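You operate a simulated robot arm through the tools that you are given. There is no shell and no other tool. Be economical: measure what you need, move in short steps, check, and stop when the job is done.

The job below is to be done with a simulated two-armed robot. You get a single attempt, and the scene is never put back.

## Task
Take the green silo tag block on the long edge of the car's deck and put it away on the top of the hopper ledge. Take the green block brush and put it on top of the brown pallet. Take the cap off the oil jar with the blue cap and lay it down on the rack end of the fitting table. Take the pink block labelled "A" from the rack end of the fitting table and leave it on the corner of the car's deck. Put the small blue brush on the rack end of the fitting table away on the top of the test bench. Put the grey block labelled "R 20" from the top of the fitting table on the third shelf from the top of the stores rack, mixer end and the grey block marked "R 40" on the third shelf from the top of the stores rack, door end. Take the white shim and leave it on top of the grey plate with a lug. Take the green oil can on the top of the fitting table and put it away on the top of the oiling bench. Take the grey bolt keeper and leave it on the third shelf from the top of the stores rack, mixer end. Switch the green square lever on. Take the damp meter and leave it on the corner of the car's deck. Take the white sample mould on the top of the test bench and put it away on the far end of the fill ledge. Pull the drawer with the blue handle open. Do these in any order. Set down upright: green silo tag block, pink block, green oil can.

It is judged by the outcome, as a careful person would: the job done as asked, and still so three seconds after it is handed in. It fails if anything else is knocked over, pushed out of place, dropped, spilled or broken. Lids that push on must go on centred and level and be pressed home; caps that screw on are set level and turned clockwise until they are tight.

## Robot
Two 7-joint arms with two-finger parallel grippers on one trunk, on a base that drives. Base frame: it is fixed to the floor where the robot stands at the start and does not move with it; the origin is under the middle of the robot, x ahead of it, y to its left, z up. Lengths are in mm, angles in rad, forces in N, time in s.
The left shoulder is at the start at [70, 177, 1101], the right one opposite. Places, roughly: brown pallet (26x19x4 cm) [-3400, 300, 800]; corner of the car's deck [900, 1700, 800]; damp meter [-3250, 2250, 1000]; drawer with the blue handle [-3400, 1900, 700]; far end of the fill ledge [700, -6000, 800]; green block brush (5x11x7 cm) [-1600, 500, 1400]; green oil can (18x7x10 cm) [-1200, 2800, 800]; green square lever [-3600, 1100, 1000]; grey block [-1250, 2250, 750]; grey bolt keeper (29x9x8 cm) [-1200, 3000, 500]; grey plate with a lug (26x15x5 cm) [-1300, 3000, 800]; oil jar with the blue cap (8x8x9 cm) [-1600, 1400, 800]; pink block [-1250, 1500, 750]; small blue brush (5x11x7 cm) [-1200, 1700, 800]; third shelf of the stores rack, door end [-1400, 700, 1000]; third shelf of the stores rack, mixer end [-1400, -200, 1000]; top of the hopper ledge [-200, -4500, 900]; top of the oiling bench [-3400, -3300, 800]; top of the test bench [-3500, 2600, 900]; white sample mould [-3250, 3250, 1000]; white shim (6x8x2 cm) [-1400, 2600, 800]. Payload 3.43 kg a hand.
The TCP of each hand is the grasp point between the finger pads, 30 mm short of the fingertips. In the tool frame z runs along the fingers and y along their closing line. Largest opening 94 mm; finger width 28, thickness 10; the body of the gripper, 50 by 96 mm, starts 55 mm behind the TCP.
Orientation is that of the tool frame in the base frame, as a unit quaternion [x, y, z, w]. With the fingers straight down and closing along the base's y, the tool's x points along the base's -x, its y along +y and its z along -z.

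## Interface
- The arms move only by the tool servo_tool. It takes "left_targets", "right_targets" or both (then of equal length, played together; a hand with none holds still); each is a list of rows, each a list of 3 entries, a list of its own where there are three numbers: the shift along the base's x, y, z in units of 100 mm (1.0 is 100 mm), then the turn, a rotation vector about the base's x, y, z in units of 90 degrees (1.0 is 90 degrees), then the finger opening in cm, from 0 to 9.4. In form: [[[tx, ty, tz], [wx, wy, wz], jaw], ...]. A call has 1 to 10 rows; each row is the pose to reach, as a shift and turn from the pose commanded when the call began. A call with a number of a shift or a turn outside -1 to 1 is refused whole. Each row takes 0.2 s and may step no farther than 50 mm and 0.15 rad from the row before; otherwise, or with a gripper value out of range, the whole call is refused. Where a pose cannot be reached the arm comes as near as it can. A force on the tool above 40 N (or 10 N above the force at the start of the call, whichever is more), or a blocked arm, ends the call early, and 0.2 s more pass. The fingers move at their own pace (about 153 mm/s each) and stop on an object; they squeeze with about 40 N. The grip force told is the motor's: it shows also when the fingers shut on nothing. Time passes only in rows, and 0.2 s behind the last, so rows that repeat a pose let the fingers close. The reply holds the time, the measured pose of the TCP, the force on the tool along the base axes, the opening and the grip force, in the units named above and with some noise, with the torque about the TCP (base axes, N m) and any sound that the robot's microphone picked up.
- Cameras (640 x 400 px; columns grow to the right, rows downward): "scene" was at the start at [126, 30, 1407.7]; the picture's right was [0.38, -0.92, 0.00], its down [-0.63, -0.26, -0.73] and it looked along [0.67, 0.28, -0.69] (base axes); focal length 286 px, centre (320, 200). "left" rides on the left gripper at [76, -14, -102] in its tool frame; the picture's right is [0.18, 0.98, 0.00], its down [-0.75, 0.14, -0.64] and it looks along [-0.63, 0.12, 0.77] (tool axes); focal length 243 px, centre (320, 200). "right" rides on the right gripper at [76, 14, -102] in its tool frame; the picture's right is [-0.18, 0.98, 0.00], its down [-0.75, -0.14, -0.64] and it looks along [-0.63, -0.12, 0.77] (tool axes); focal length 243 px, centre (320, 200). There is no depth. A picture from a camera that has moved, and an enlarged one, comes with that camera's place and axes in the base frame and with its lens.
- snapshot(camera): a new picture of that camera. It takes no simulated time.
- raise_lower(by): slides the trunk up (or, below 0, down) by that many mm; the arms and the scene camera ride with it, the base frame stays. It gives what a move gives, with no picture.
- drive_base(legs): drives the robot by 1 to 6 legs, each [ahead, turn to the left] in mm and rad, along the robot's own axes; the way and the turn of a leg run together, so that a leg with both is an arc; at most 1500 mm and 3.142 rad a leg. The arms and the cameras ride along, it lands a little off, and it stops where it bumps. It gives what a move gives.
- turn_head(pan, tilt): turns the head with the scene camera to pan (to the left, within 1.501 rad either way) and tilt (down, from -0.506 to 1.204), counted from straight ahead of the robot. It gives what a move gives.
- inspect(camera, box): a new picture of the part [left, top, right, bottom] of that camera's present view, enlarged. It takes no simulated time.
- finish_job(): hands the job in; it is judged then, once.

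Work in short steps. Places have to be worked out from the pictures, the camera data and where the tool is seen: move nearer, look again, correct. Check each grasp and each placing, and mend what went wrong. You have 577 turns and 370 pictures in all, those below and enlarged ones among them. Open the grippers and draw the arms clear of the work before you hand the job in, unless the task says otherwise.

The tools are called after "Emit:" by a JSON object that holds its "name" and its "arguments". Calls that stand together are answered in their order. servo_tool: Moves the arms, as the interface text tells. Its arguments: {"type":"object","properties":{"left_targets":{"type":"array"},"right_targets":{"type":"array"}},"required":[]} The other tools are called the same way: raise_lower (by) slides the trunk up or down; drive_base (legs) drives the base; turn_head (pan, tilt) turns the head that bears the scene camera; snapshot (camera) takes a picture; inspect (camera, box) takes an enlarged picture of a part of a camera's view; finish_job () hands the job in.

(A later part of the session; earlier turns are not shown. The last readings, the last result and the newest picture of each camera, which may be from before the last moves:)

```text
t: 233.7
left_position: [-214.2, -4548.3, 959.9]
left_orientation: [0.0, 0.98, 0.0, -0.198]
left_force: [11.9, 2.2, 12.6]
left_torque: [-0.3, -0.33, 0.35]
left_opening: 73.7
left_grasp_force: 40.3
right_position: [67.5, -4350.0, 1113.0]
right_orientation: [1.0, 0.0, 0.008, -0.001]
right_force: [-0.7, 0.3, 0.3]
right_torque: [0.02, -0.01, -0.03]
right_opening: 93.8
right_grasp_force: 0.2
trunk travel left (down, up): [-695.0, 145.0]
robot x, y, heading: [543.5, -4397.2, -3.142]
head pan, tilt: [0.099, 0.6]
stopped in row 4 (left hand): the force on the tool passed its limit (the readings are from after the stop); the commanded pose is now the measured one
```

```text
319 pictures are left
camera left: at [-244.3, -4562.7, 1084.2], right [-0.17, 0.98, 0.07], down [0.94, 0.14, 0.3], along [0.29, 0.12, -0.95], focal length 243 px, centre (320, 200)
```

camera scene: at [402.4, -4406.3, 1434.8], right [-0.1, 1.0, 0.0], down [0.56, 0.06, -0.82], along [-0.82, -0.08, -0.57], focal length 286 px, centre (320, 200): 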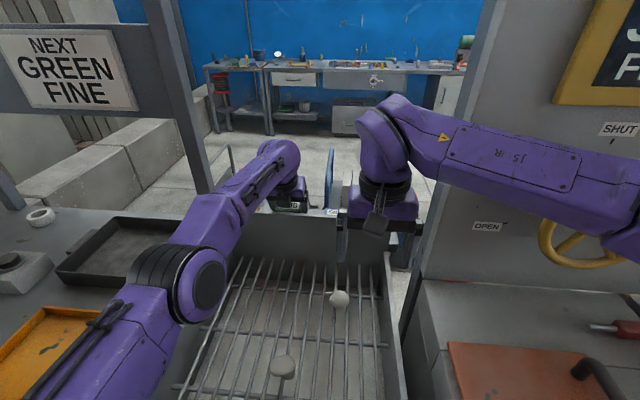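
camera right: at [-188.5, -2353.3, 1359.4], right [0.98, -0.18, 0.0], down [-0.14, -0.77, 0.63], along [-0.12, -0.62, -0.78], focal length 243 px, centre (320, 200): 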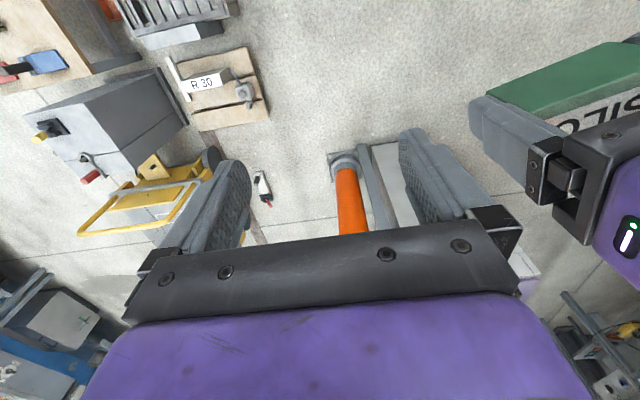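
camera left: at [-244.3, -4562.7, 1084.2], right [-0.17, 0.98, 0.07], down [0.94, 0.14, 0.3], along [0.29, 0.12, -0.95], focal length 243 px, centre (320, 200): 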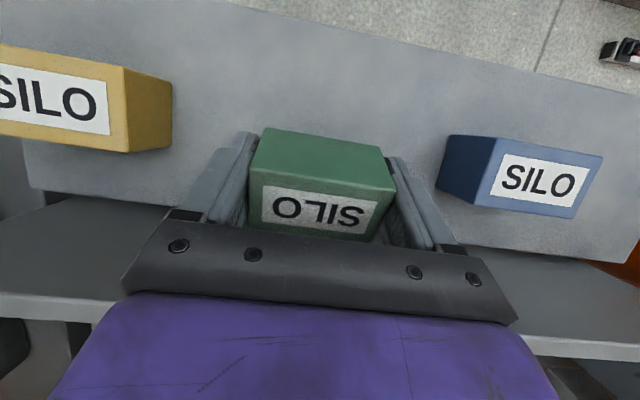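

Contact force up and block bottom edge touching the ledge. I open the fingers gently so the block settles flat.

Emit:
{"name": "servo_tool", "arguments": {"left_targets": [[[0, 0, 0], [0, 0, 0], 7.5], [[0, 0, 0], [0, 0, 0], 8.0], [[0, 0, 0], [0, 0, 0], 9.2], [[0, 0, 0], [0, 0, 0], 9.4]]}}

Emit:
{"name": "snapshot", "arguments": {"camera": "left"}}

```text
t: 234.7
left_position: [-215.7, -4548.0, 960.0]
left_orientation: [0.001, 0.98, 0.0, -0.197]
left_force: [6.9, 2.1, 22.6]
left_torque: [-0.41, -1.08, 0.22]
left_opening: 94.1
left_grasp_force: 0.1
right_position: [66.7, -4349.2, 1113.9]
right_orientation: [1.0, 0.001, 0.007, 0.0]
right_force: [0.1, 0.4, -0.1]
right_torque: [-0.01, 0.01, -0.01]
right_opening: 94.0
right_grasp_force: 0.2
trunk travel left (down, up): [-695.0, 145.0]
robot x, y, heading: [540.5, -4395.2, 3.143]
head pan, tilt: [0.099, 0.6]
```

```text
318 pictures are left
camera left: at [-244.3, -4562.7, 1084.2], right [-0.17, 0.98, 0.07], down [0.94, 0.14, 0.3], along [0.29, 0.12, -0.95], focal length 243 px, centre (320, 200)
```

left: 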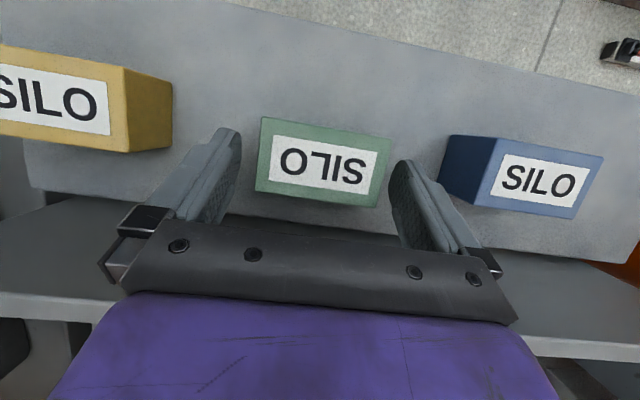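

The green tag stands flat on the ledge with its label up. I raise the trunk to draw the hand clear, then check.

Emit:
{"name": "raise_lower", "arguments": {"by": 145}}

Emit:
{"name": "snapshot", "arguments": {"camera": "left"}}

```text
t: 236.4
left_position: [-218.8, -4549.5, 1099.9]
left_orientation: [0.001, 0.981, 0.0, -0.194]
left_force: [0.2, -0.1, -0.8]
left_torque: [0.0, 0.01, 0.0]
left_opening: 94.3
left_grasp_force: 0.2
right_position: [61.6, -4351.0, 1257.3]
right_orientation: [1.0, 0.0, 0.01, -0.001]
right_force: [0.0, -0.8, -0.1]
right_torque: [-0.02, 0.03, -0.01]
right_opening: 94.0
right_grasp_force: 0.1
trunk travel left (down, up): [-840.0, 0.0]
robot x, y, heading: [545.8, -4397.6, 3.146]
head pan, tilt: [0.099, 0.6]
```

```text
317 pictures are left
camera left: at [-248.9, -4563.8, 1223.6], right [-0.17, 0.98, 0.07], down [0.94, 0.14, 0.31], along [0.29, 0.12, -0.95], focal length 243 px, centre (320, 200)
```

left: 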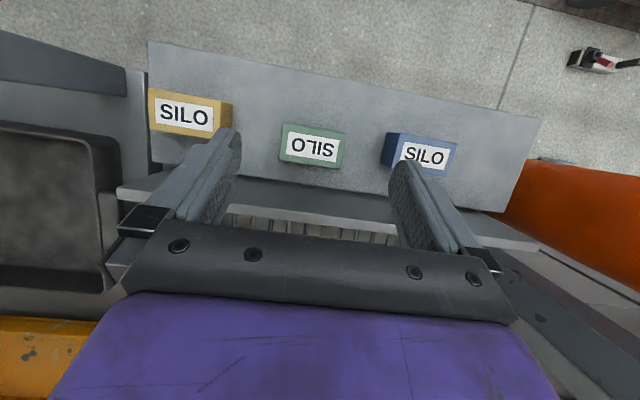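

The green silo tag is in place. I back out, then unpitch and unturn the left wrist.

Emit:
{"name": "drive_base", "arguments": {"legs": [[-500, 0]]}}

Emit:
{"name": "servo_tool", "arguments": {"left_targets": [[[0, 0, 0], [0, -0.085, 0], 9.4], [[0.2, 0, 0], [0, -0.17, 0], 9.4], [[0.4, 0, 0], [0, -0.245, 0], 9.4]]}}

Emit:
{"name": "servo_tool", "arguments": {"left_targets": [[[0, 0, 0], [0, 0, 0.09], 9.4], [[0, 0, 0], [0, 0, 0.18], 9.4], [[0, 0, 0], [0, 0, 0.27], 9.4], [[0, 0, 0], [0, 0, 0.36], 9.4], [[0, 0, 0], [0, 0, 0.45], 9.4], [[0, 0, 0], [0, 0, 0.54], 9.4], [[0, 0, 0], [0, 0, 0.63], 9.4], [[0, 0, 0], [0, 0, 0.72], 9.4], [[0, 0, 0], [0, 0, 0.81], 9.4], [[0, 0, 0], [0, 0, 0.9], 9.4]]}}

Emit:
{"name": "servo_tool", "arguments": {"left_targets": [[[0.4, 0, 0], [0, 0, 0.09], 9.4], [[0.8, 0, 0], [0, 0, 0.18], 9.4], [[1.0, 0, 0], [0, 0, 0.27], 9.4], [[1.0, 0, 0], [0, 0, 0.36], 9.4], [[1.0, 0, 0], [0, 0, 0.45], 9.4], [[1.0, 0, 0], [0, 0, 0.54], 9.4], [[1.0, 0, 0], [0, 0, 0.63], 9.4], [[1.0, 0, 0], [0, 0, 0.72], 9.4], [[1.0, 0, 0], [0, 0, 0.81], 9.4], [[1.0, 0, 0], [0, 0, 0.9], 9.4]]}}

Emit:
{"name": "servo_tool", "arguments": {"left_targets": [[[0.4, 0, 0], [0, 0, 0.08], 9.4], [[0.8, 0, 0], [0, 0, 0.16], 9.4], [[0.9, 0, 0], [0, 0, 0.2], 9.4]]}}

```text
t: 239.3
left_position: [281.4, -4547.2, 1099.6]
left_orientation: [0.004, 0.981, 0.001, -0.194]
left_force: [-0.2, -0.2, 0.6]
left_torque: [0.0, 0.0, -0.01]
left_opening: 93.9
left_grasp_force: 0.1
right_position: [562.7, -4349.5, 1256.5]
right_orientation: [1.0, -0.001, 0.011, 0.0]
right_force: [0.0, 0.0, 0.6]
right_torque: [0.08, -0.03, 0.0]
right_opening: 94.3
right_grasp_force: 0.1
trunk travel left (down, up): [-840.0, 0.0]
robot x, y, heading: [1041.4, -4396.5, 3.139]
head pan, tilt: [0.099, 0.6]
```

```text
t: 240.1
left_position: [353.2, -4557.6, 1101.3]
left_orientation: [0.003, 1.0, 0.001, -0.002]
left_force: [-0.1, 0.0, -0.5]
left_torque: [-0.03, -0.01, 0.0]
left_opening: 93.9
left_grasp_force: 0.0
left hand out of reach, approached as far as the arm can: row 1, 2, 3
right_position: [565.8, -4350.3, 1255.4]
right_orientation: [1.0, -0.003, 0.01, 0.0]
right_force: [-0.7, 0.8, -0.8]
right_torque: [0.0, 0.02, 0.0]
right_opening: 93.8
right_grasp_force: 0.0
trunk travel left (down, up): [-840.0, 0.0]
robot x, y, heading: [1043.9, -4399.2, 3.138]
head pan, tilt: [0.099, 0.6]
```

```text
t: 242.3
left_position: [353.4, -4556.7, 1099.3]
left_orientation: [-0.647, 0.762, -0.001, -0.002]
left_force: [0.2, -0.1, -0.7]
left_torque: [-0.02, -0.02, 0.02]
left_opening: 94.1
left_grasp_force: 0.1
right_position: [565.0, -4349.2, 1256.9]
right_orientation: [1.0, -0.001, 0.009, -0.001]
right_force: [0.4, 0.0, 0.0]
right_torque: [-0.02, 0.0, 0.01]
right_opening: 94.1
right_grasp_force: 0.0
trunk travel left (down, up): [-840.0, 0.0]
robot x, y, heading: [1042.8, -4396.5, 3.144]
head pan, tilt: [0.099, 0.6]
```

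```text
t: 244.5
left_position: [358.2, -4537.9, 1104.2]
left_orientation: [0.988, -0.157, 0.003, 0.001]
left_force: [-0.9, -0.1, 0.2]
left_torque: [-0.02, 0.02, 0.0]
left_opening: 94.0
left_grasp_force: 0.1
left hand out of reach, approached as far as the arm can: row 1, 2, 3, 4, 5, 6, 7, 8, 9, 10
right_position: [564.5, -4348.9, 1256.0]
right_orientation: [1.0, -0.002, 0.01, -0.001]
right_force: [-0.3, -0.8, 0.6]
right_torque: [0.01, -0.02, 0.01]
right_opening: 93.9
right_grasp_force: 0.0
trunk travel left (down, up): [-840.0, 0.0]
robot x, y, heading: [1043.5, -4394.5, 3.135]
head pan, tilt: [0.099, 0.6]
```

```text
t: 245.3
left_position: [362.0, -4523.2, 1108.9]
left_orientation: [1.0, -0.002, 0.005, 0.002]
left_force: [0.1, 0.5, 0.4]
left_torque: [0.01, -0.01, 0.0]
left_opening: 94.0
left_grasp_force: 0.1
left hand out of reach, approached as far as the arm can: row 1, 2, 3
right_position: [565.0, -4350.2, 1255.4]
right_orientation: [1.0, -0.001, 0.009, -0.001]
right_force: [0.7, -0.2, 0.1]
right_torque: [-0.01, 0.03, -0.02]
right_opening: 94.1
right_grasp_force: 0.1
trunk travel left (down, up): [-840.0, 0.0]
robot x, y, heading: [1041.4, -4397.1, 3.138]
head pan, tilt: [0.099, 0.6]
```

Orientation is back, but the hand lags its command. I nudge it inward and down to see whether it frees up.

Emit:
{"name": "servo_tool", "arguments": {"left_targets": [[[0.0, 0, -0.4], [0, 0, 0], 9.4], [[0.0, 0, -0.8], [0, 0, 0], 9.4], [[0.0, 0, -0.8], [0, 0, 0], 9.4], [[0.0, 0, -0.8], [0, 0, 0], 9.4], [[0.0, 0, -0.8], [0, 0, 0], 9.4]]}}

Emit:
{"name": "snapshot", "arguments": {"camera": "scene"}}

```text
t: 246.5
left_position: [360.2, -4522.6, 1029.3]
left_orientation: [1.0, -0.002, 0.004, 0.002]
left_force: [-0.3, -0.1, 0.1]
left_torque: [-0.01, 0.01, 0.0]
left_opening: 93.9
left_grasp_force: 0.0
right_position: [564.1, -4350.7, 1257.5]
right_orientation: [1.0, -0.001, 0.009, -0.001]
right_force: [-0.2, 0.7, 0.4]
right_torque: [0.02, -0.01, 0.0]
right_opening: 94.1
right_grasp_force: 0.1
trunk travel left (down, up): [-840.0, 0.0]
robot x, y, heading: [1041.4, -4397.4, 3.139]
head pan, tilt: [0.099, 0.6]
```

```text
316 pictures are left
camera scene: at [904.2, -4406.8, 1579.7], right [-0.1, 1.0, 0.0], down [0.56, 0.05, -0.82], along [-0.82, -0.08, -0.57], focal length 286 px, centre (320, 200)
```

scene: 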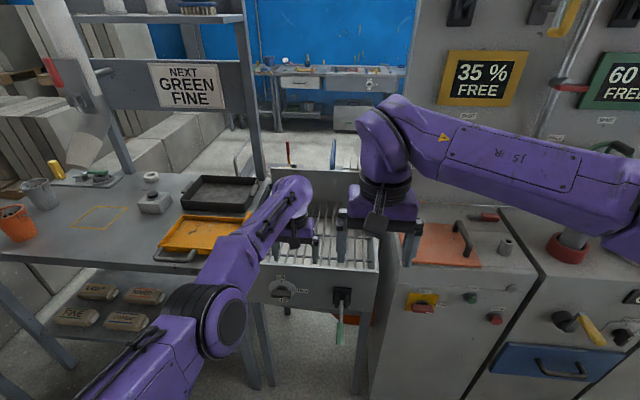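

It now follows. I pull the left hand inward toward the robot.

Emit:
{"name": "servo_tool", "arguments": {"left_targets": [[[0.4, 0, 0], [0, 0, 0], 9.4], [[0.8, 0, 0], [0, 0, 0], 9.4], [[1.0, 0, 0], [0, 0, 0], 9.4]]}}

Emit:
{"name": "servo_tool", "arguments": {"left_targets": [[[0.4, 0.2, 0], [0, 0, 0], 9.4], [[0.8, 0.2, 0], [0, 0, 0], 9.4], [[1.0, 0.2, 0], [0, 0, 0], 9.4]]}}

```text
t: 247.3
left_position: [367.8, -4499.8, 1023.5]
left_orientation: [1.0, -0.003, 0.004, 0.001]
left_force: [0.4, -0.3, 0.1]
left_torque: [-0.03, 0.0, -0.02]
left_opening: 94.3
left_grasp_force: 0.0
left hand out of reach, approached as far as the arm can: row 1, 2, 3
right_position: [564.8, -4349.1, 1256.7]
right_orientation: [1.0, -0.002, 0.009, 0.0]
right_force: [0.4, -0.6, -0.4]
right_torque: [0.01, 0.03, 0.0]
right_opening: 93.8
right_grasp_force: 0.1
trunk travel left (down, up): [-840.0, 0.0]
robot x, y, heading: [1043.2, -4399.3, 3.134]
head pan, tilt: [0.099, 0.6]
```

```text
t: 248.1
left_position: [380.9, -4454.4, 1013.6]
left_orientation: [1.0, -0.002, 0.003, 0.002]
left_force: [-1.1, -0.3, -0.4]
left_torque: [-0.06, -0.02, -0.01]
left_opening: 94.0
left_grasp_force: 0.1
left hand out of reach, approached as far as the arm can: row 1, 2, 3
right_position: [564.0, -4349.9, 1255.3]
right_orientation: [1.0, -0.001, 0.01, -0.001]
right_force: [-1.1, -0.6, -0.4]
right_torque: [0.01, -0.01, 0.02]
right_opening: 93.8
right_grasp_force: 0.1
trunk travel left (down, up): [-840.0, 0.0]
robot x, y, heading: [1043.1, -4398.0, 3.139]
head pan, tilt: [0.099, 0.6]
```

Inward motion is held up by a joint limit. I try going up and to the left first.

Emit:
{"name": "servo_tool", "arguments": {"left_targets": [[[0, -0.4, 0.3], [0, 0, 0], 9.4], [[0, -0.8, 0.6], [0, 0, 0], 9.4], [[0, -1.0, 1.0], [0, 0, 0], 9.4], [[0.3, -1.0, 1.0], [0, 0, 0], 9.4], [[0.6, -1.0, 1.0], [0, 0, 0], 9.4]]}}

Emit:
{"name": "servo_tool", "arguments": {"left_targets": [[[0, -0.4, 0.3], [0, 0, 0], 9.4], [[0.3, -0.8, 0.6], [0, 0, 0], 9.4], [[0.6, -1.0, 1.0], [0, 0, 0], 9.4], [[0.9, -1.0, 1.0], [0, 0, 0], 9.4]]}}

```text
t: 249.3
left_position: [358.6, -4542.8, 1120.5]
left_orientation: [1.0, -0.002, 0.005, 0.001]
left_force: [0.4, -0.1, -0.3]
left_torque: [-0.01, -0.04, 0.02]
left_opening: 94.0
left_grasp_force: 0.0
left hand out of reach, approached as far as the arm can: row 1, 2, 3, 4, 5
right_position: [564.2, -4349.8, 1256.1]
right_orientation: [1.0, -0.001, 0.009, -0.001]
right_force: [0.6, 1.1, 0.1]
right_torque: [0.01, 0.02, -0.02]
right_opening: 94.2
right_grasp_force: 0.0
trunk travel left (down, up): [-840.0, 0.0]
robot x, y, heading: [1046.2, -4397.3, 3.142]
head pan, tilt: [0.099, 0.6]
```

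```text
refused: row 2 steps farther than a row can; nothing moved
```

Progress inward is about 10 mm per call, as it leaves the straight-arm singularity slowly. I give it a longer held inward command.

Emit:
{"name": "servo_tool", "arguments": {"left_targets": [[[0.1, 0.1, 0], [0, 0, 0], 9.4], [[0.2, 0.2, 0], [0, 0, 0], 9.4], [[0.3, 0.3, 0], [0, 0, 0], 9.4], [[0.4, 0.3, 0], [0, 0, 0], 9.4], [[0.5, 0.3, 0], [0, 0, 0], 9.4], [[0.6, 0.3, 0], [0, 0, 0], 9.4], [[0.7, 0.3, 0], [0, 0, 0], 9.4], [[0.8, 0.3, 0], [0, 0, 0], 9.4], [[0.9, 0.3, 0], [0, 0, 0], 9.4], [[1.0, 0.3, 0], [0, 0, 0], 9.4]]}}

Emit:
{"name": "servo_tool", "arguments": {"left_targets": [[[0.1, 0, 0], [0, 0, 0], 9.4], [[0.2, 0, 0], [0, 0, 0], 9.4], [[0.3, 0, 0], [0, 0, 0], 9.4], [[0.4, 0, 0], [0, 0, 0], 9.4], [[0.5, 0, 0], [0, 0, 0], 9.4], [[0.6, 0, 0], [0, 0, 0], 9.4], [[0.7, 0, 0], [0, 0, 0], 9.4], [[0.8, 0, 0], [0, 0, 0], 9.4], [[0.9, 0, 0], [0, 0, 0], 9.4], [[1.0, 0, 0], [0, 0, 0], 9.4]]}}

Emit:
{"name": "snapshot", "arguments": {"camera": "scene"}}

```text
t: 251.5
left_position: [366.9, -4501.2, 1126.1]
left_orientation: [1.0, -0.002, 0.003, 0.001]
left_force: [-0.7, 0.5, 0.0]
left_torque: [0.02, -0.01, 0.01]
left_opening: 94.2
left_grasp_force: 0.1
left hand out of reach, approached as far as the arm can: row 1, 2, 3, 4, 5, 6, 7, 8, 9, 10
right_position: [565.0, -4350.1, 1256.4]
right_orientation: [1.0, -0.001, 0.01, 0.0]
right_force: [0.5, -0.8, 0.0]
right_torque: [-0.01, 0.01, 0.02]
right_opening: 94.1
right_grasp_force: 0.1
trunk travel left (down, up): [-840.0, 0.0]
robot x, y, heading: [1040.3, -4397.0, 3.137]
head pan, tilt: [0.099, 0.6]
```

```text
t: 253.7
left_position: [375.9, -4474.8, 1136.2]
left_orientation: [1.0, -0.003, 0.003, 0.001]
left_force: [0.1, -0.4, 0.3]
left_torque: [0.0, 0.01, 0.01]
left_opening: 94.0
left_grasp_force: 0.1
left hand out of reach, approached as far as the arm can: row 1, 2, 3, 4, 5, 6, 7, 8, 9, 10
right_position: [564.1, -4350.6, 1256.4]
right_orientation: [1.0, -0.001, 0.009, 0.0]
right_force: [0.1, -0.6, 0.2]
right_torque: [-0.01, 0.0, -0.03]
right_opening: 94.1
right_grasp_force: 0.0
trunk travel left (down, up): [-840.0, 0.0]
robot x, y, heading: [1048.1, -4395.0, 3.139]
head pan, tilt: [0.099, 0.6]
```

```text
315 pictures are left
camera scene: at [904.8, -4406.0, 1579.8], right [-0.1, 1.0, 0.0], down [0.56, 0.05, -0.83], along [-0.82, -0.08, -0.56], focal length 286 px, centre (320, 200)
```

scene: 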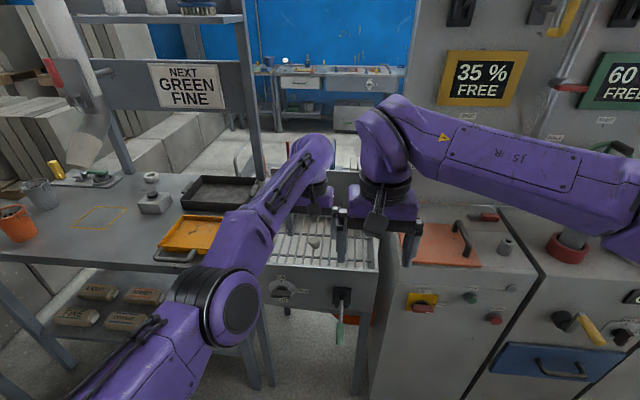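

The arm seems locked at its exact straight-elbow singularity. I pitch the hand strongly backward so the wrist limit forces the elbow to bend.

Emit:
{"name": "servo_tool", "arguments": {"left_targets": [[[0.1, 0, 0], [0, -0.09, 0], 9.4], [[0.2, 0, 0], [0, -0.18, 0], 9.4], [[0.3, 0, 0], [0, -0.27, 0], 9.4], [[0.4, 0, 0], [0, -0.36, 0], 9.4], [[0.5, 0, 0], [0, -0.45, 0], 9.4], [[0.6, 0, 0], [0, -0.54, 0], 9.4], [[0.7, 0, 0], [0, -0.63, 0], 9.4], [[0.8, 0, 0], [0, -0.72, 0], 9.4], [[0.9, 0, 0], [0, -0.81, 0], 9.4], [[1.0, 0, 0], [0, -0.9, 0], 9.4]]}}

Emit:
{"name": "servo_tool", "arguments": {"left_targets": [[[0.2, 0, 0], [0, 0, 0], 9.4], [[0.4, 0, 0], [0, 0, 0], 9.4], [[0.6, 0, 0], [0, 0, 0], 9.4], [[0.8, 0, 0], [0, 0, 0], 9.4], [[1.0, 0, 0], [0, 0, 0], 9.4]]}}

Emit:
{"name": "snapshot", "arguments": {"camera": "scene"}}

```text
t: 255.9
left_position: [614.5, -4466.4, 1129.6]
left_orientation: [0.795, 0.051, 0.602, -0.047]
left_force: [0.7, 0.5, -0.1]
left_torque: [0.0, 0.01, -0.02]
left_opening: 94.2
left_grasp_force: 0.2
left hand out of reach, approached as far as the arm can: row 1, 2, 3, 4, 5, 6, 7, 8, 9, 10
right_position: [566.7, -4350.9, 1256.6]
right_orientation: [1.0, -0.002, 0.01, -0.001]
right_force: [0.0, -0.6, -0.2]
right_torque: [0.04, 0.01, -0.02]
right_opening: 94.1
right_grasp_force: 0.1
trunk travel left (down, up): [-840.0, 0.0]
robot x, y, heading: [1041.9, -4396.1, 3.134]
head pan, tilt: [0.099, 0.6]
```

```text
t: 257.1
left_position: [717.3, -4468.9, 1130.7]
left_orientation: [0.797, 0.051, 0.601, -0.045]
left_force: [-0.2, 0.0, 0.4]
left_torque: [0.01, 0.01, 0.0]
left_opening: 94.2
left_grasp_force: 0.0
right_position: [564.9, -4350.0, 1256.2]
right_orientation: [1.0, -0.003, 0.01, -0.001]
right_force: [0.5, 0.5, -0.4]
right_torque: [-0.02, -0.01, 0.01]
right_opening: 93.9
right_grasp_force: 0.0
trunk travel left (down, up): [-840.0, 0.0]
robot x, y, heading: [1041.4, -4400.4, 3.137]
head pan, tilt: [0.099, 0.6]
```

```text
314 pictures are left
camera scene: at [905.8, -4406.8, 1579.9], right [-0.1, 1.0, 0.0], down [0.56, 0.05, -0.83], along [-0.82, -0.08, -0.56], focal length 286 px, centre (320, 200)
```

scene: 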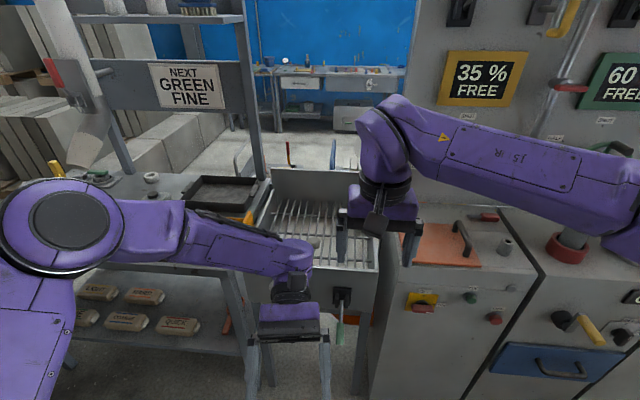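

The elbow is bent again. I level the hand back to pointing down, moving it a bit forward.

Emit:
{"name": "servo_tool", "arguments": {"left_targets": [[[-0.1, -0.04, 0.05], [-0.011, 0.082, 0], 9.4], [[-0.2, -0.08, 0.1], [-0.023, 0.163, 0], 9.4], [[-0.3, -0.12, 0.15], [-0.034, 0.244, 0], 9.4], [[-0.4, -0.16, 0.2], [-0.045, 0.326, 0], 9.4], [[-0.5, -0.2, 0.25], [-0.057, 0.407, 0], 9.4], [[-0.6, -0.24, 0.3], [-0.068, 0.488, 0], 9.4], [[-0.7, -0.28, 0.35], [-0.079, 0.57, 0], 9.4], [[-0.8, -0.32, 0.4], [-0.09, 0.651, 0], 9.4], [[-0.9, -0.36, 0.45], [-0.102, 0.733, 0], 9.4], [[-1.0, -0.4, 0.5], [-0.113, 0.814, 0], 9.4]]}}

```text
t: 259.3
left_position: [617.9, -4508.0, 1180.4]
left_orientation: [0.998, 0.063, 0.001, 0.0]
left_force: [-0.9, -0.9, -0.2]
left_torque: [-0.03, 0.01, -0.01]
left_opening: 94.0
left_grasp_force: 0.0
right_position: [566.1, -4350.1, 1257.1]
right_orientation: [1.0, -0.002, 0.009, 0.0]
right_force: [-0.2, 0.0, 0.2]
right_torque: [0.0, 0.01, 0.01]
right_opening: 93.7
right_grasp_force: 0.0
trunk travel left (down, up): [-840.0, 0.0]
robot x, y, heading: [1044.3, -4395.6, 3.14]
head pan, tilt: [0.099, 0.6]
```

Left arm is normal again. While here, I turn south to look at the fill ledge for later.

Emit:
{"name": "drive_base", "arguments": {"legs": [[0, 1.57]]}}

Emit:
{"name": "turn_head", "arguments": {"pan": 0.05, "tilt": 0.4}}

Emit:
{"name": "snapshot", "arguments": {"camera": "scene"}}

```text
t: 263.5
left_position: [1149.3, -4825.1, 1180.7]
left_orientation: [0.666, 0.746, 0.002, -0.003]
left_force: [0.7, 1.0, -0.2]
left_torque: [0.0, 0.0, -0.03]
left_opening: 94.1
left_grasp_force: 0.1
right_position: [990.4, -4874.6, 1255.5]
right_orientation: [0.712, 0.702, 0.007, -0.007]
right_force: [-0.8, 0.4, 0.3]
right_torque: [-0.01, 0.02, 0.0]
right_opening: 93.8
right_grasp_force: 0.1
trunk travel left (down, up): [-840.0, 0.0]
robot x, y, heading: [1044.2, -4395.2, -1.588]
head pan, tilt: [0.099, 0.6]
```

```text
t: 264.3
left_position: [1149.9, -4824.3, 1181.8]
left_orientation: [0.666, 0.746, 0.001, -0.003]
left_force: [1.2, 0.1, -0.5]
left_torque: [-0.03, 0.03, -0.01]
left_opening: 94.0
left_grasp_force: 0.0
right_position: [990.6, -4874.6, 1255.8]
right_orientation: [0.712, 0.702, 0.006, -0.007]
right_force: [0.0, -0.1, 0.6]
right_torque: [-0.01, 0.02, -0.04]
right_opening: 93.9
right_grasp_force: 0.0
trunk travel left (down, up): [-840.0, 0.0]
robot x, y, heading: [1045.3, -4397.0, -1.589]
head pan, tilt: [0.051, 0.4]
```

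```text
313 pictures are left
camera scene: at [1045.5, -4541.1, 1598.0], right [-1.0, -0.04, 0.0], down [-0.01, 0.39, -0.92], along [0.03, -0.92, -0.39], focal length 286 px, centre (320, 200)
```

scene: 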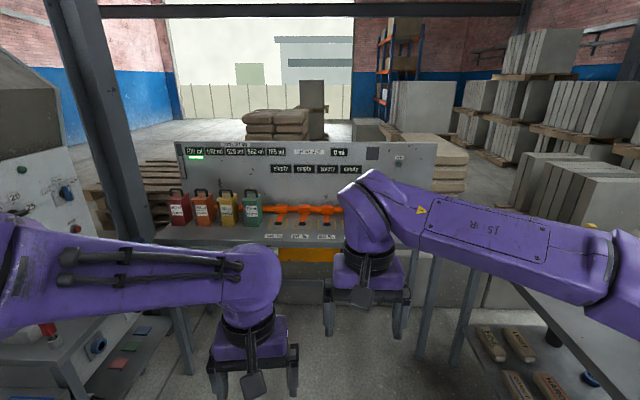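

The fill ledge's far end (right side, x≈700) is seen to be approachable from the north. Now I drive back north toward the fitting table.

Emit:
{"name": "drive_base", "arguments": {"legs": [[0, 3.141], [1500, 0], [430, 0], [0, 0.85], [1500, 0], [350, 0]]}}

Emit:
{"name": "drive_base", "arguments": {"legs": [[0, -0.83], [1500, 0], [1200, 0], [0, 1.2]]}}

Emit:
{"name": "turn_head", "arguments": {"pan": 0, "tilt": 0.5}}

Emit:
{"name": "snapshot", "arguments": {"camera": "scene"}}

```text
t: 292.4
left_position: [-628.8, -984.8, 1180.9]
left_orientation: [0.951, -0.311, 0.002, 0.0]
left_force: [0.8, 0.2, 0.5]
left_torque: [0.01, -0.02, 0.01]
left_opening: 93.7
left_grasp_force: 0.1
right_position: [-557.5, -833.0, 1256.3]
right_orientation: [0.928, -0.372, 0.008, 0.003]
right_force: [-0.2, 0.1, 0.5]
right_torque: [0.02, 0.01, -0.04]
right_opening: 94.4
right_grasp_force: 0.0
trunk travel left (down, up): [-840.0, 0.0]
robot x, y, heading: [-243.3, -1195.0, 2.376]
head pan, tilt: [0.051, 0.4]
```

```text
t: 310.6
left_position: [-575.9, 1568.4, 1180.8]
left_orientation: [0.989, -0.147, 0.003, 0.0]
left_force: [-0.7, -0.3, -0.1]
left_torque: [-0.01, -0.03, 0.01]
left_opening: 94.2
left_grasp_force: 0.0
right_position: [-558.0, 1733.3, 1255.5]
right_orientation: [0.977, -0.212, 0.01, 0.002]
right_force: [-0.4, 0.0, 0.0]
right_torque: [0.0, -0.05, 0.02]
right_opening: 94.2
right_grasp_force: 0.0
trunk travel left (down, up): [-840.0, 0.0]
robot x, y, heading: [-142.9, 1493.8, 2.715]
head pan, tilt: [0.051, 0.4]
```

```text
t: 311.3
left_position: [-575.4, 1567.6, 1181.4]
left_orientation: [0.989, -0.147, 0.003, 0.001]
left_force: [0.6, -0.1, 0.6]
left_torque: [-0.03, 0.02, -0.02]
left_opening: 93.9
left_grasp_force: 0.0
right_position: [-559.3, 1733.4, 1256.4]
right_orientation: [0.977, -0.212, 0.01, 0.001]
right_force: [0.0, -0.7, -0.7]
right_torque: [-0.03, -0.01, -0.02]
right_opening: 94.0
right_grasp_force: 0.0
trunk travel left (down, up): [-840.0, 0.0]
robot x, y, heading: [-138.0, 1495.1, 2.712]
head pan, tilt: [0.0, 0.499]
```

```text
312 pictures are left
camera scene: at [-269.9, 1551.7, 1588.9], right [0.41, 0.91, 0.0], down [0.44, -0.2, -0.88], along [-0.8, 0.36, -0.48], focal length 286 px, centre (320, 200)
```

scene: 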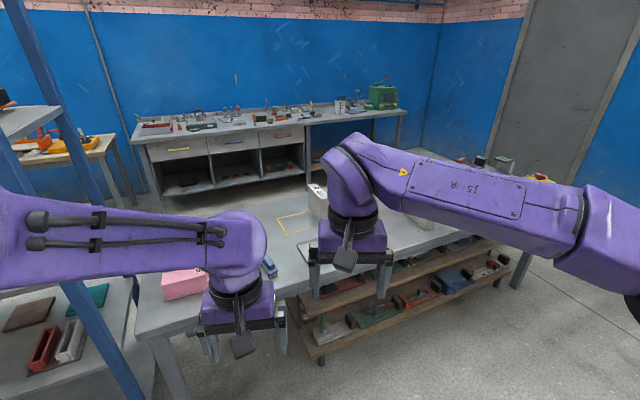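

The fitting table is ahead. I zoom in on the table and on the test bench beyond.

Emit:
{"name": "inspect", "arguments": {"camera": "scene", "box": [120, 180, 480, 380]}}

Emit:
{"name": "inspect", "arguments": {"camera": "scene", "box": [120, 70, 440, 200]}}

```text
1.78 times, centred on (300, 280) of scene
camera zoom: at [-269.9, 1551.7, 1588.9], right [0.41, 0.91, 0.0], down [0.44, -0.2, -0.88], along [-0.8, 0.36, -0.48], focal length 508 px, centre (356, 58)
```

zoom: 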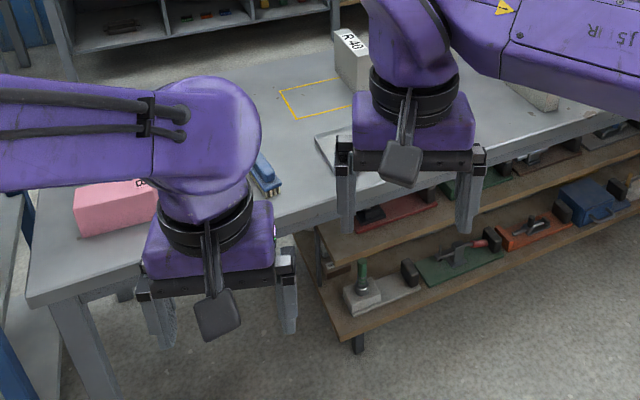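

```text
2.00 times, centred on (280, 135) of scene
camera zoom: at [-269.9, 1551.7, 1588.9], right [0.41, 0.91, 0.0], down [0.44, -0.2, -0.88], along [-0.8, 0.36, -0.48], focal length 572 px, centre (400, 330)
```

zoom: 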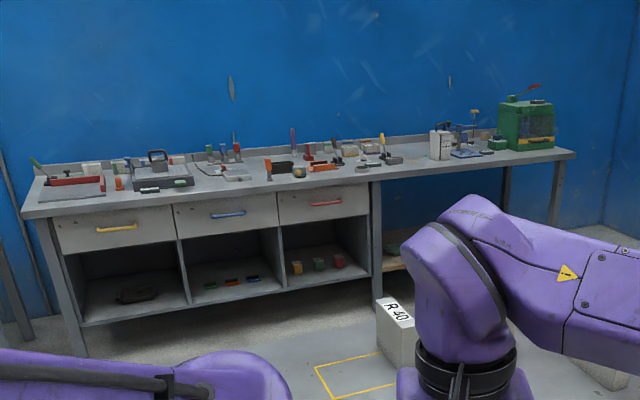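

Pink block ≈[-1198, 1422], brush ≈[-1167, 1727], table edge x≈-1035. I drive to about [-690, 1560] facing the table, then look with all cameras.

Emit:
{"name": "drive_base", "arguments": {"legs": [[0, 0.312], [550, 0], [0, 0.117]]}}

Emit:
{"name": "turn_head", "arguments": {"pan": 0, "tilt": 0.75}}

Emit:
{"name": "snapshot", "arguments": {"camera": "scene"}}

Emit:
{"name": "snapshot", "arguments": {"camera": "left"}}

Emit:
{"name": "snapshot", "arguments": {"camera": "right"}}

```text
t: 316.0
left_position: [-1116.5, 1450.6, 1182.4]
left_orientation: [0.998, 0.063, 0.001, 0.0]
left_force: [0.1, 0.2, 0.4]
left_torque: [-0.01, 0.01, -0.01]
left_opening: 93.8
left_grasp_force: 0.0
right_position: [-1169.2, 1609.8, 1257.3]
right_orientation: [1.0, -0.002, 0.01, 0.001]
right_force: [0.7, -0.1, 0.3]
right_torque: [0.01, 0.02, 0.02]
right_opening: 94.1
right_grasp_force: 0.1
trunk travel left (down, up): [-840.0, 0.0]
robot x, y, heading: [-690.0, 1560.7, 3.14]
head pan, tilt: [0.0, 0.499]
```

```text
t: 316.8
left_position: [-1117.9, 1447.5, 1181.3]
left_orientation: [0.998, 0.062, 0.003, -0.001]
left_force: [0.6, 0.6, -0.1]
left_torque: [0.01, 0.01, -0.01]
left_opening: 94.1
left_grasp_force: 0.0
right_position: [-1170.8, 1606.3, 1256.1]
right_orientation: [1.0, -0.003, 0.01, -0.001]
right_force: [0.3, -0.6, -0.2]
right_torque: [0.01, -0.01, -0.02]
right_opening: 94.1
right_grasp_force: 0.0
trunk travel left (down, up): [-840.0, 0.0]
robot x, y, heading: [-691.9, 1561.7, 3.139]
head pan, tilt: [0.0, 0.75]
```

```text
309 pictures are left
camera scene: at [-824.8, 1557.4, 1567.0], right [0.0, 1.0, 0.0], down [0.68, 0.0, -0.73], along [-0.73, 0.0, -0.68], focal length 286 px, centre (320, 200)
```

scene: 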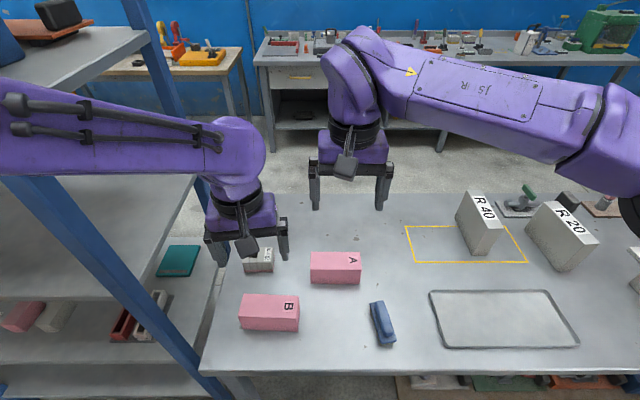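

```text
308 pictures are left
camera left: at [-1042.8, 1470.9, 1283.3], right [0.31, -0.95, 0.0], down [-0.73, -0.24, 0.64], along [-0.61, -0.19, -0.77], focal length 243 px, centre (320, 200)
```

left: 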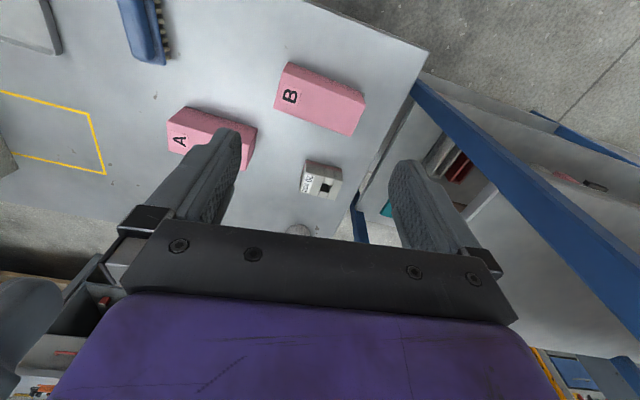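

```text
307 pictures are left
camera right: at [-1094.9, 1591.7, 1359.6], right [-0.19, -0.98, 0.0], down [-0.77, 0.14, 0.63], along [-0.62, 0.12, -0.78], focal length 243 px, centre (320, 200)
```

right: 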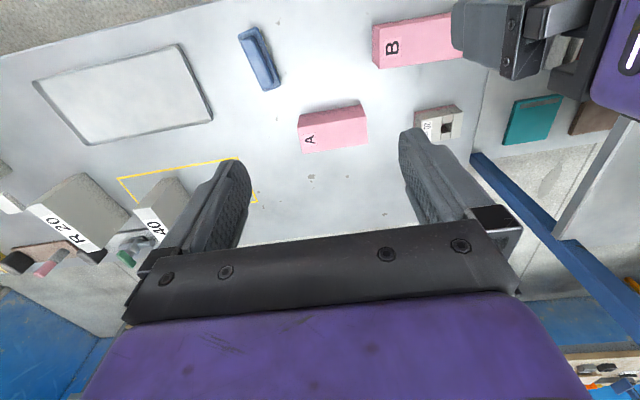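

I see blocks A and B, the blue brush, R 40 and R 20. Block A is about [-1300, 1602] and the brush about [-1138, 1711]. I shift the robot to about [-745, 1650] so the left hand takes A and the right hand the brush.

Emit:
{"name": "drive_base", "arguments": {"legs": [[0, -1.03], [105, 0], [0, 1.03]]}}

Emit:
{"name": "raise_lower", "arguments": {"by": -130}}

Emit:
{"name": "snapshot", "arguments": {"camera": "left"}}

Emit:
{"name": "snapshot", "arguments": {"camera": "right"}}

```text
t: 323.2
left_position: [-1171.1, 1537.6, 1180.5]
left_orientation: [0.998, 0.063, 0.002, 0.0]
left_force: [-0.5, -0.4, 0.6]
left_torque: [-0.04, 0.01, 0.02]
left_opening: 93.9
left_grasp_force: 0.0
right_position: [-1223.3, 1695.3, 1256.5]
right_orientation: [1.0, 0.0, 0.01, 0.0]
right_force: [-0.6, 0.2, 0.5]
right_torque: [0.0, -0.04, 0.01]
right_opening: 94.0
right_grasp_force: 0.1
trunk travel left (down, up): [-840.0, 0.0]
robot x, y, heading: [-745.4, 1649.3, 3.138]
head pan, tilt: [0.0, 0.75]
```

```text
t: 324.8
left_position: [-1171.6, 1536.7, 1051.7]
left_orientation: [0.998, 0.062, 0.002, 0.0]
left_force: [0.0, -0.6, -0.2]
left_torque: [0.03, -0.02, 0.02]
left_opening: 94.0
left_grasp_force: 0.1
right_position: [-1223.4, 1695.7, 1126.7]
right_orientation: [1.0, -0.001, 0.009, 0.0]
right_force: [-1.0, -0.5, -0.4]
right_torque: [0.03, 0.0, 0.0]
right_opening: 94.1
right_grasp_force: 0.0
trunk travel left (down, up): [-710.0, 130.0]
robot x, y, heading: [-746.0, 1647.1, 3.145]
head pan, tilt: [0.0, 0.75]
```

```text
306 pictures are left
camera left: at [-1095.9, 1560.7, 1153.5], right [0.31, -0.95, 0.0], down [-0.73, -0.24, 0.64], along [-0.61, -0.2, -0.77], focal length 243 px, centre (320, 200)
```

left: 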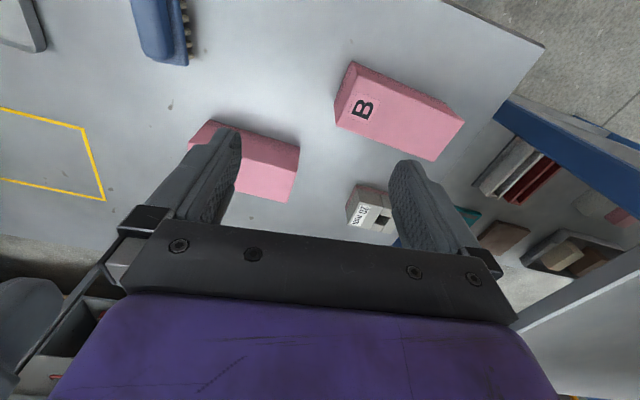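

```text
305 pictures are left
camera right: at [-1148.2, 1681.5, 1229.8], right [-0.19, -0.98, 0.0], down [-0.77, 0.14, 0.63], along [-0.62, 0.12, -0.78], focal length 243 px, centre (320, 200)
```

right: 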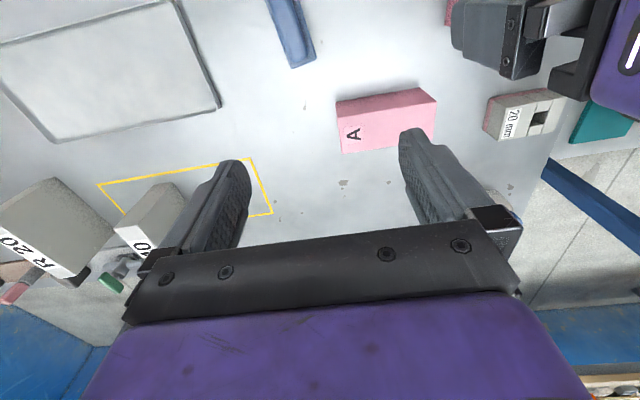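

Block A's top is about 141×61 mm, centre ≈[-1313, 1608], top z≈870, long axis along y. I move the left hand over it and turn it 80° so it grips across the 61 mm width.

Emit:
{"name": "servo_tool", "arguments": {"left_targets": [[[-0.12, 0.08, 0], [0, 0, 0.09], 9.4], [[-0.24, 0.16, 0], [0, 0, 0.18], 9.4], [[-0.36, 0.24, 0], [0, 0, 0.27], 9.4], [[-0.48, 0.32, 0], [0, 0, 0.36], 9.4], [[-0.6, 0.4, 0], [0, 0, 0.45], 9.4], [[-0.72, 0.48, 0], [0, 0, 0.54], 9.4], [[-0.84, 0.56, 0], [0, 0, 0.63], 9.4], [[-0.95, 0.64, 0], [0, 0, 0.72], 9.4], [[-1.0, 0.7, 0], [0, 0, 0.81], 9.4], [[-1.0, 0.7, 0], [0, 0, 0.894], 9.4]]}}

Emit:
{"name": "snapshot", "arguments": {"camera": "left"}}

Emit:
{"name": "snapshot", "arguments": {"camera": "scene"}}

```text
t: 326.2
left_position: [-1236.5, 1584.4, 1050.5]
left_orientation: [0.893, 0.45, 0.005, 0.004]
left_force: [5.2, -2.0, 0.5]
left_torque: [0.14, 0.52, -0.31]
left_opening: 94.1
left_grasp_force: 0.1
right_position: [-1231.3, 1700.6, 1125.0]
right_orientation: [1.0, -0.011, 0.002, -0.001]
right_force: [-4.8, 2.7, -0.7]
right_torque: [-0.05, -0.13, -0.21]
right_opening: 92.9
right_grasp_force: 0.0
trunk travel left (down, up): [-710.0, 130.0]
robot x, y, heading: [-741.8, 1648.0, 3.137]
head pan, tilt: [0.0, 0.75]
stopped in row 7 (left hand): the force on the tool passed its limit (the readings are from after the stop); the commanded pose is now the measured one
```

```text
304 pictures are left
camera left: at [-1203.3, 1654.4, 1151.8], right [0.9, -0.44, 0.01], down [-0.34, -0.69, 0.64], along [-0.27, -0.58, -0.77], focal length 243 px, centre (320, 200)
```

left: 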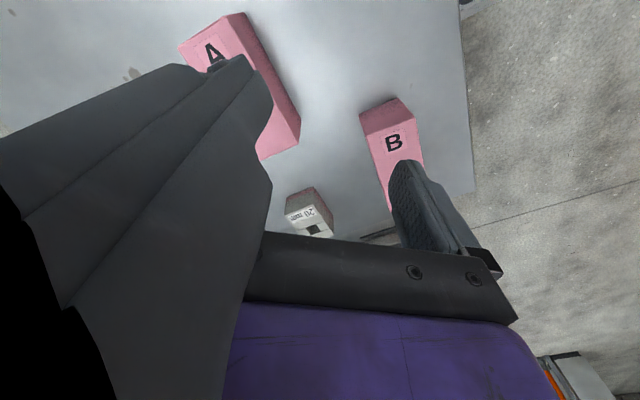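

```text
303 pictures are left
camera scene: at [-879.0, 1648.7, 1436.8], right [0.0, 1.0, 0.0], down [0.68, 0.0, -0.73], along [-0.73, 0.0, -0.68], focal length 286 px, centre (320, 200)
```

scene: 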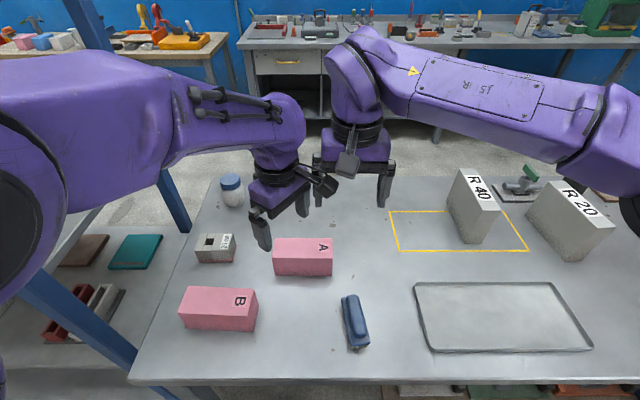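

The left camera touched the right gripper. I move the right hand away toward the brush (≈[-1141, 1716]).

Emit:
{"name": "servo_tool", "arguments": {"right_targets": [[[0.2, 0.3, 0], [0, 0, 0], 9.4], [[0.5, 0.6, 0], [0, 0, 0], 9.4], [[0.9, 0.6, 0], [0, 0, 0], 9.4], [[0.95, 0.3, 0], [0, 0, 0], 9.4]]}}

Emit:
{"name": "servo_tool", "arguments": {"left_targets": [[[-0.2, 0.08, 0], [0, 0, 0.09], 9.4], [[-0.4, 0.16, 0], [0, 0, 0.18], 9.4], [[-0.6, 0.2, 0], [0, 0, 0.27], 9.4], [[-0.76, 0.22, 0], [0, 0, 0.34], 9.4], [[-0.76, 0.22, 0], [0, 0, 0.34], 9.4]]}}

Emit:
{"name": "snapshot", "arguments": {"camera": "left"}}

Emit:
{"name": "snapshot", "arguments": {"camera": "right"}}

```text
t: 326.5
left_position: [-1232.3, 1589.5, 1049.6]
left_orientation: [0.897, 0.442, 0.007, 0.005]
left_force: [0.9, -0.3, -0.6]
left_torque: [-0.04, 0.13, -0.03]
left_opening: 94.3
left_grasp_force: 0.0
right_position: [-1226.2, 1713.0, 1125.3]
right_orientation: [1.0, -0.015, -0.004, 0.0]
right_force: [0.6, -0.3, 0.8]
right_torque: [-0.04, 0.0, -0.03]
right_opening: 93.8
right_grasp_force: 0.1
trunk travel left (down, up): [-710.0, 130.0]
robot x, y, heading: [-742.4, 1648.9, 3.138]
head pan, tilt: [0.0, 0.75]
stopped in row 1 (left hand): the force on the tool passed its limit (the readings are from after the stop); the commanded pose is now the measured one
```

```text
t: 326.8
left_position: [-1239.3, 1592.6, 1046.6]
left_orientation: [0.888, 0.459, 0.012, 0.008]
left_force: [4.6, -1.4, -0.1]
left_torque: [0.12, 0.59, -0.31]
left_opening: 94.0
left_grasp_force: 0.0
right_position: [-1236.1, 1714.8, 1124.5]
right_orientation: [1.0, -0.027, -0.01, -0.001]
right_force: [-5.4, 0.5, -0.6]
right_torque: [0.0, -0.17, -0.34]
right_opening: 93.5
right_grasp_force: 0.1
trunk travel left (down, up): [-710.0, 130.0]
robot x, y, heading: [-744.9, 1649.6, 3.142]
head pan, tilt: [0.0, 0.75]
stopped in row 1 (left hand): the force on the tool passed its limit (the readings are from after the stop); the commanded pose is now the measured one
```

```text
302 pictures are left
camera left: at [-1208.9, 1662.8, 1149.5], right [0.91, -0.42, 0.03], down [-0.34, -0.69, 0.64], along [-0.25, -0.59, -0.77], focal length 243 px, centre (320, 200)
```

left: 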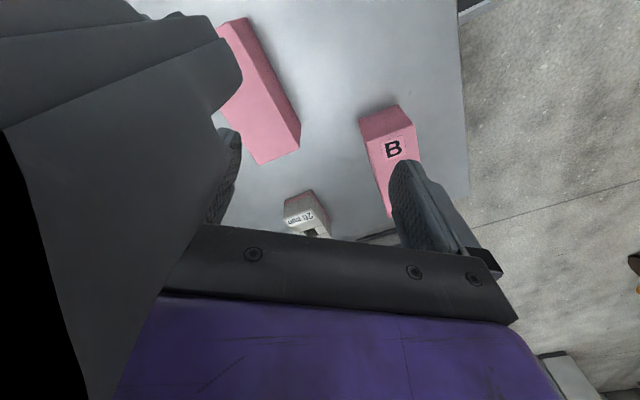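

```text
301 pictures are left
camera right: at [-1157.7, 1698.1, 1224.9], right [-0.24, -0.97, 0.0], down [-0.73, 0.18, 0.66], along [-0.64, 0.15, -0.75], focal length 243 px, centre (320, 200)
```

right: 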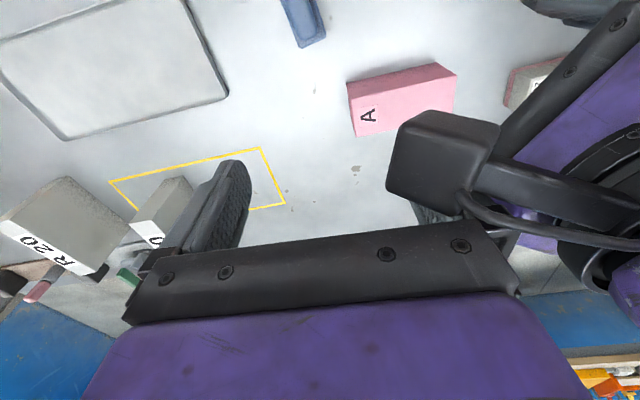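

Still touching. I move the right hand straight north and up, clear of the left camera.

Emit:
{"name": "servo_tool", "arguments": {"right_targets": [[[0, 0.3, 0.2], [0, 0, 0], 9.4], [[0, 0.6, 0.4], [0, 0, 0], 9.4], [[0, 0.9, 0.6], [0, 0, 0], 9.4]]}}

Emit:
{"name": "servo_tool", "arguments": {"right_targets": [[[0.4, 0.1, 0], [0, 0, 0], 9.4], [[0.8, 0.1, 0], [0, 0, 0], 9.4], [[1.0, 0, 0], [0, 0, 0], 9.4]]}}

Emit:
{"name": "servo_tool", "arguments": {"left_targets": [[[-0.2, 0.05, 0], [0, 0, 0.09], 9.4], [[-0.4, 0.1, 0], [0, 0, 0.18], 9.4], [[-0.6, 0.15, 0], [0, 0, 0.27], 9.4], [[-0.73, 0.17, 0], [0, 0, 0.33], 9.4], [[-0.73, 0.17, 0], [0, 0, 0.33], 9.4]]}}

Emit:
{"name": "snapshot", "arguments": {"camera": "left"}}

Emit:
{"name": "snapshot", "arguments": {"camera": "right"}}

```text
t: 327.6
left_position: [-1238.2, 1592.3, 1047.8]
left_orientation: [0.888, 0.459, 0.01, 0.008]
left_force: [-0.2, 0.9, -0.3]
left_torque: [0.0, -0.01, -0.01]
left_opening: 94.1
left_grasp_force: 0.0
right_position: [-1232.3, 1805.1, 1186.3]
right_orientation: [1.0, -0.026, -0.009, 0.0]
right_force: [0.1, -1.0, 0.6]
right_torque: [0.0, 0.02, -0.04]
right_opening: 93.7
right_grasp_force: 0.1
trunk travel left (down, up): [-710.0, 130.0]
robot x, y, heading: [-745.8, 1648.3, 3.136]
head pan, tilt: [0.0, 0.75]
```

```text
t: 328.4
left_position: [-1241.1, 1591.0, 1045.8]
left_orientation: [0.887, 0.461, 0.011, 0.007]
left_force: [1.1, 0.9, 0.5]
left_torque: [0.0, 0.04, 0.03]
left_opening: 94.0
left_grasp_force: 0.0
right_position: [-1133.2, 1804.6, 1185.9]
right_orientation: [1.0, -0.026, -0.009, -0.001]
right_force: [0.2, -0.4, 0.0]
right_torque: [-0.02, 0.0, 0.01]
right_opening: 94.2
right_grasp_force: 0.1
trunk travel left (down, up): [-710.0, 130.0]
robot x, y, heading: [-745.1, 1645.7, 3.142]
head pan, tilt: [0.0, 0.75]
```

```text
t: 329.6
left_position: [-1315.5, 1601.4, 1055.0]
left_orientation: [0.732, 0.68, 0.02, -0.008]
left_force: [0.0, 0.4, -0.2]
left_torque: [0.0, 0.02, -0.06]
left_opening: 94.2
left_grasp_force: 0.1
right_position: [-1132.3, 1806.1, 1185.4]
right_orientation: [1.0, -0.025, -0.01, -0.001]
right_force: [0.0, 0.4, 0.1]
right_torque: [0.0, 0.06, -0.01]
right_opening: 94.2
right_grasp_force: 0.0
trunk travel left (down, up): [-710.0, 130.0]
robot x, y, heading: [-744.8, 1648.7, 3.136]
head pan, tilt: [0.0, 0.75]
```

```text
300 pictures are left
camera left: at [-1325.4, 1673.3, 1160.9], right [0.99, 0.11, 0.02], down [0.07, -0.79, 0.61], along [0.09, -0.61, -0.79], focal length 243 px, centre (320, 200)
```

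left: 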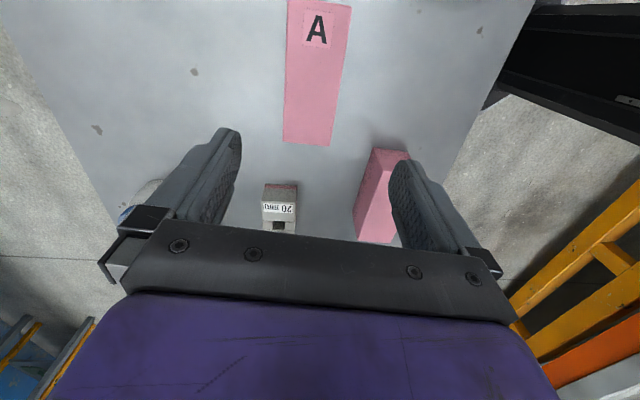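

```text
299 pictures are left
camera right: at [-1054.2, 1787.4, 1286.1], right [-0.23, -0.97, 0.0], down [-0.73, 0.18, 0.66], along [-0.64, 0.15, -0.75], focal length 243 px, centre (320, 200)
```

right: 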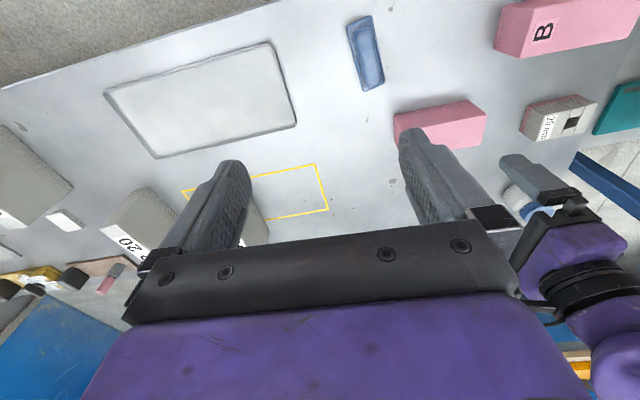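

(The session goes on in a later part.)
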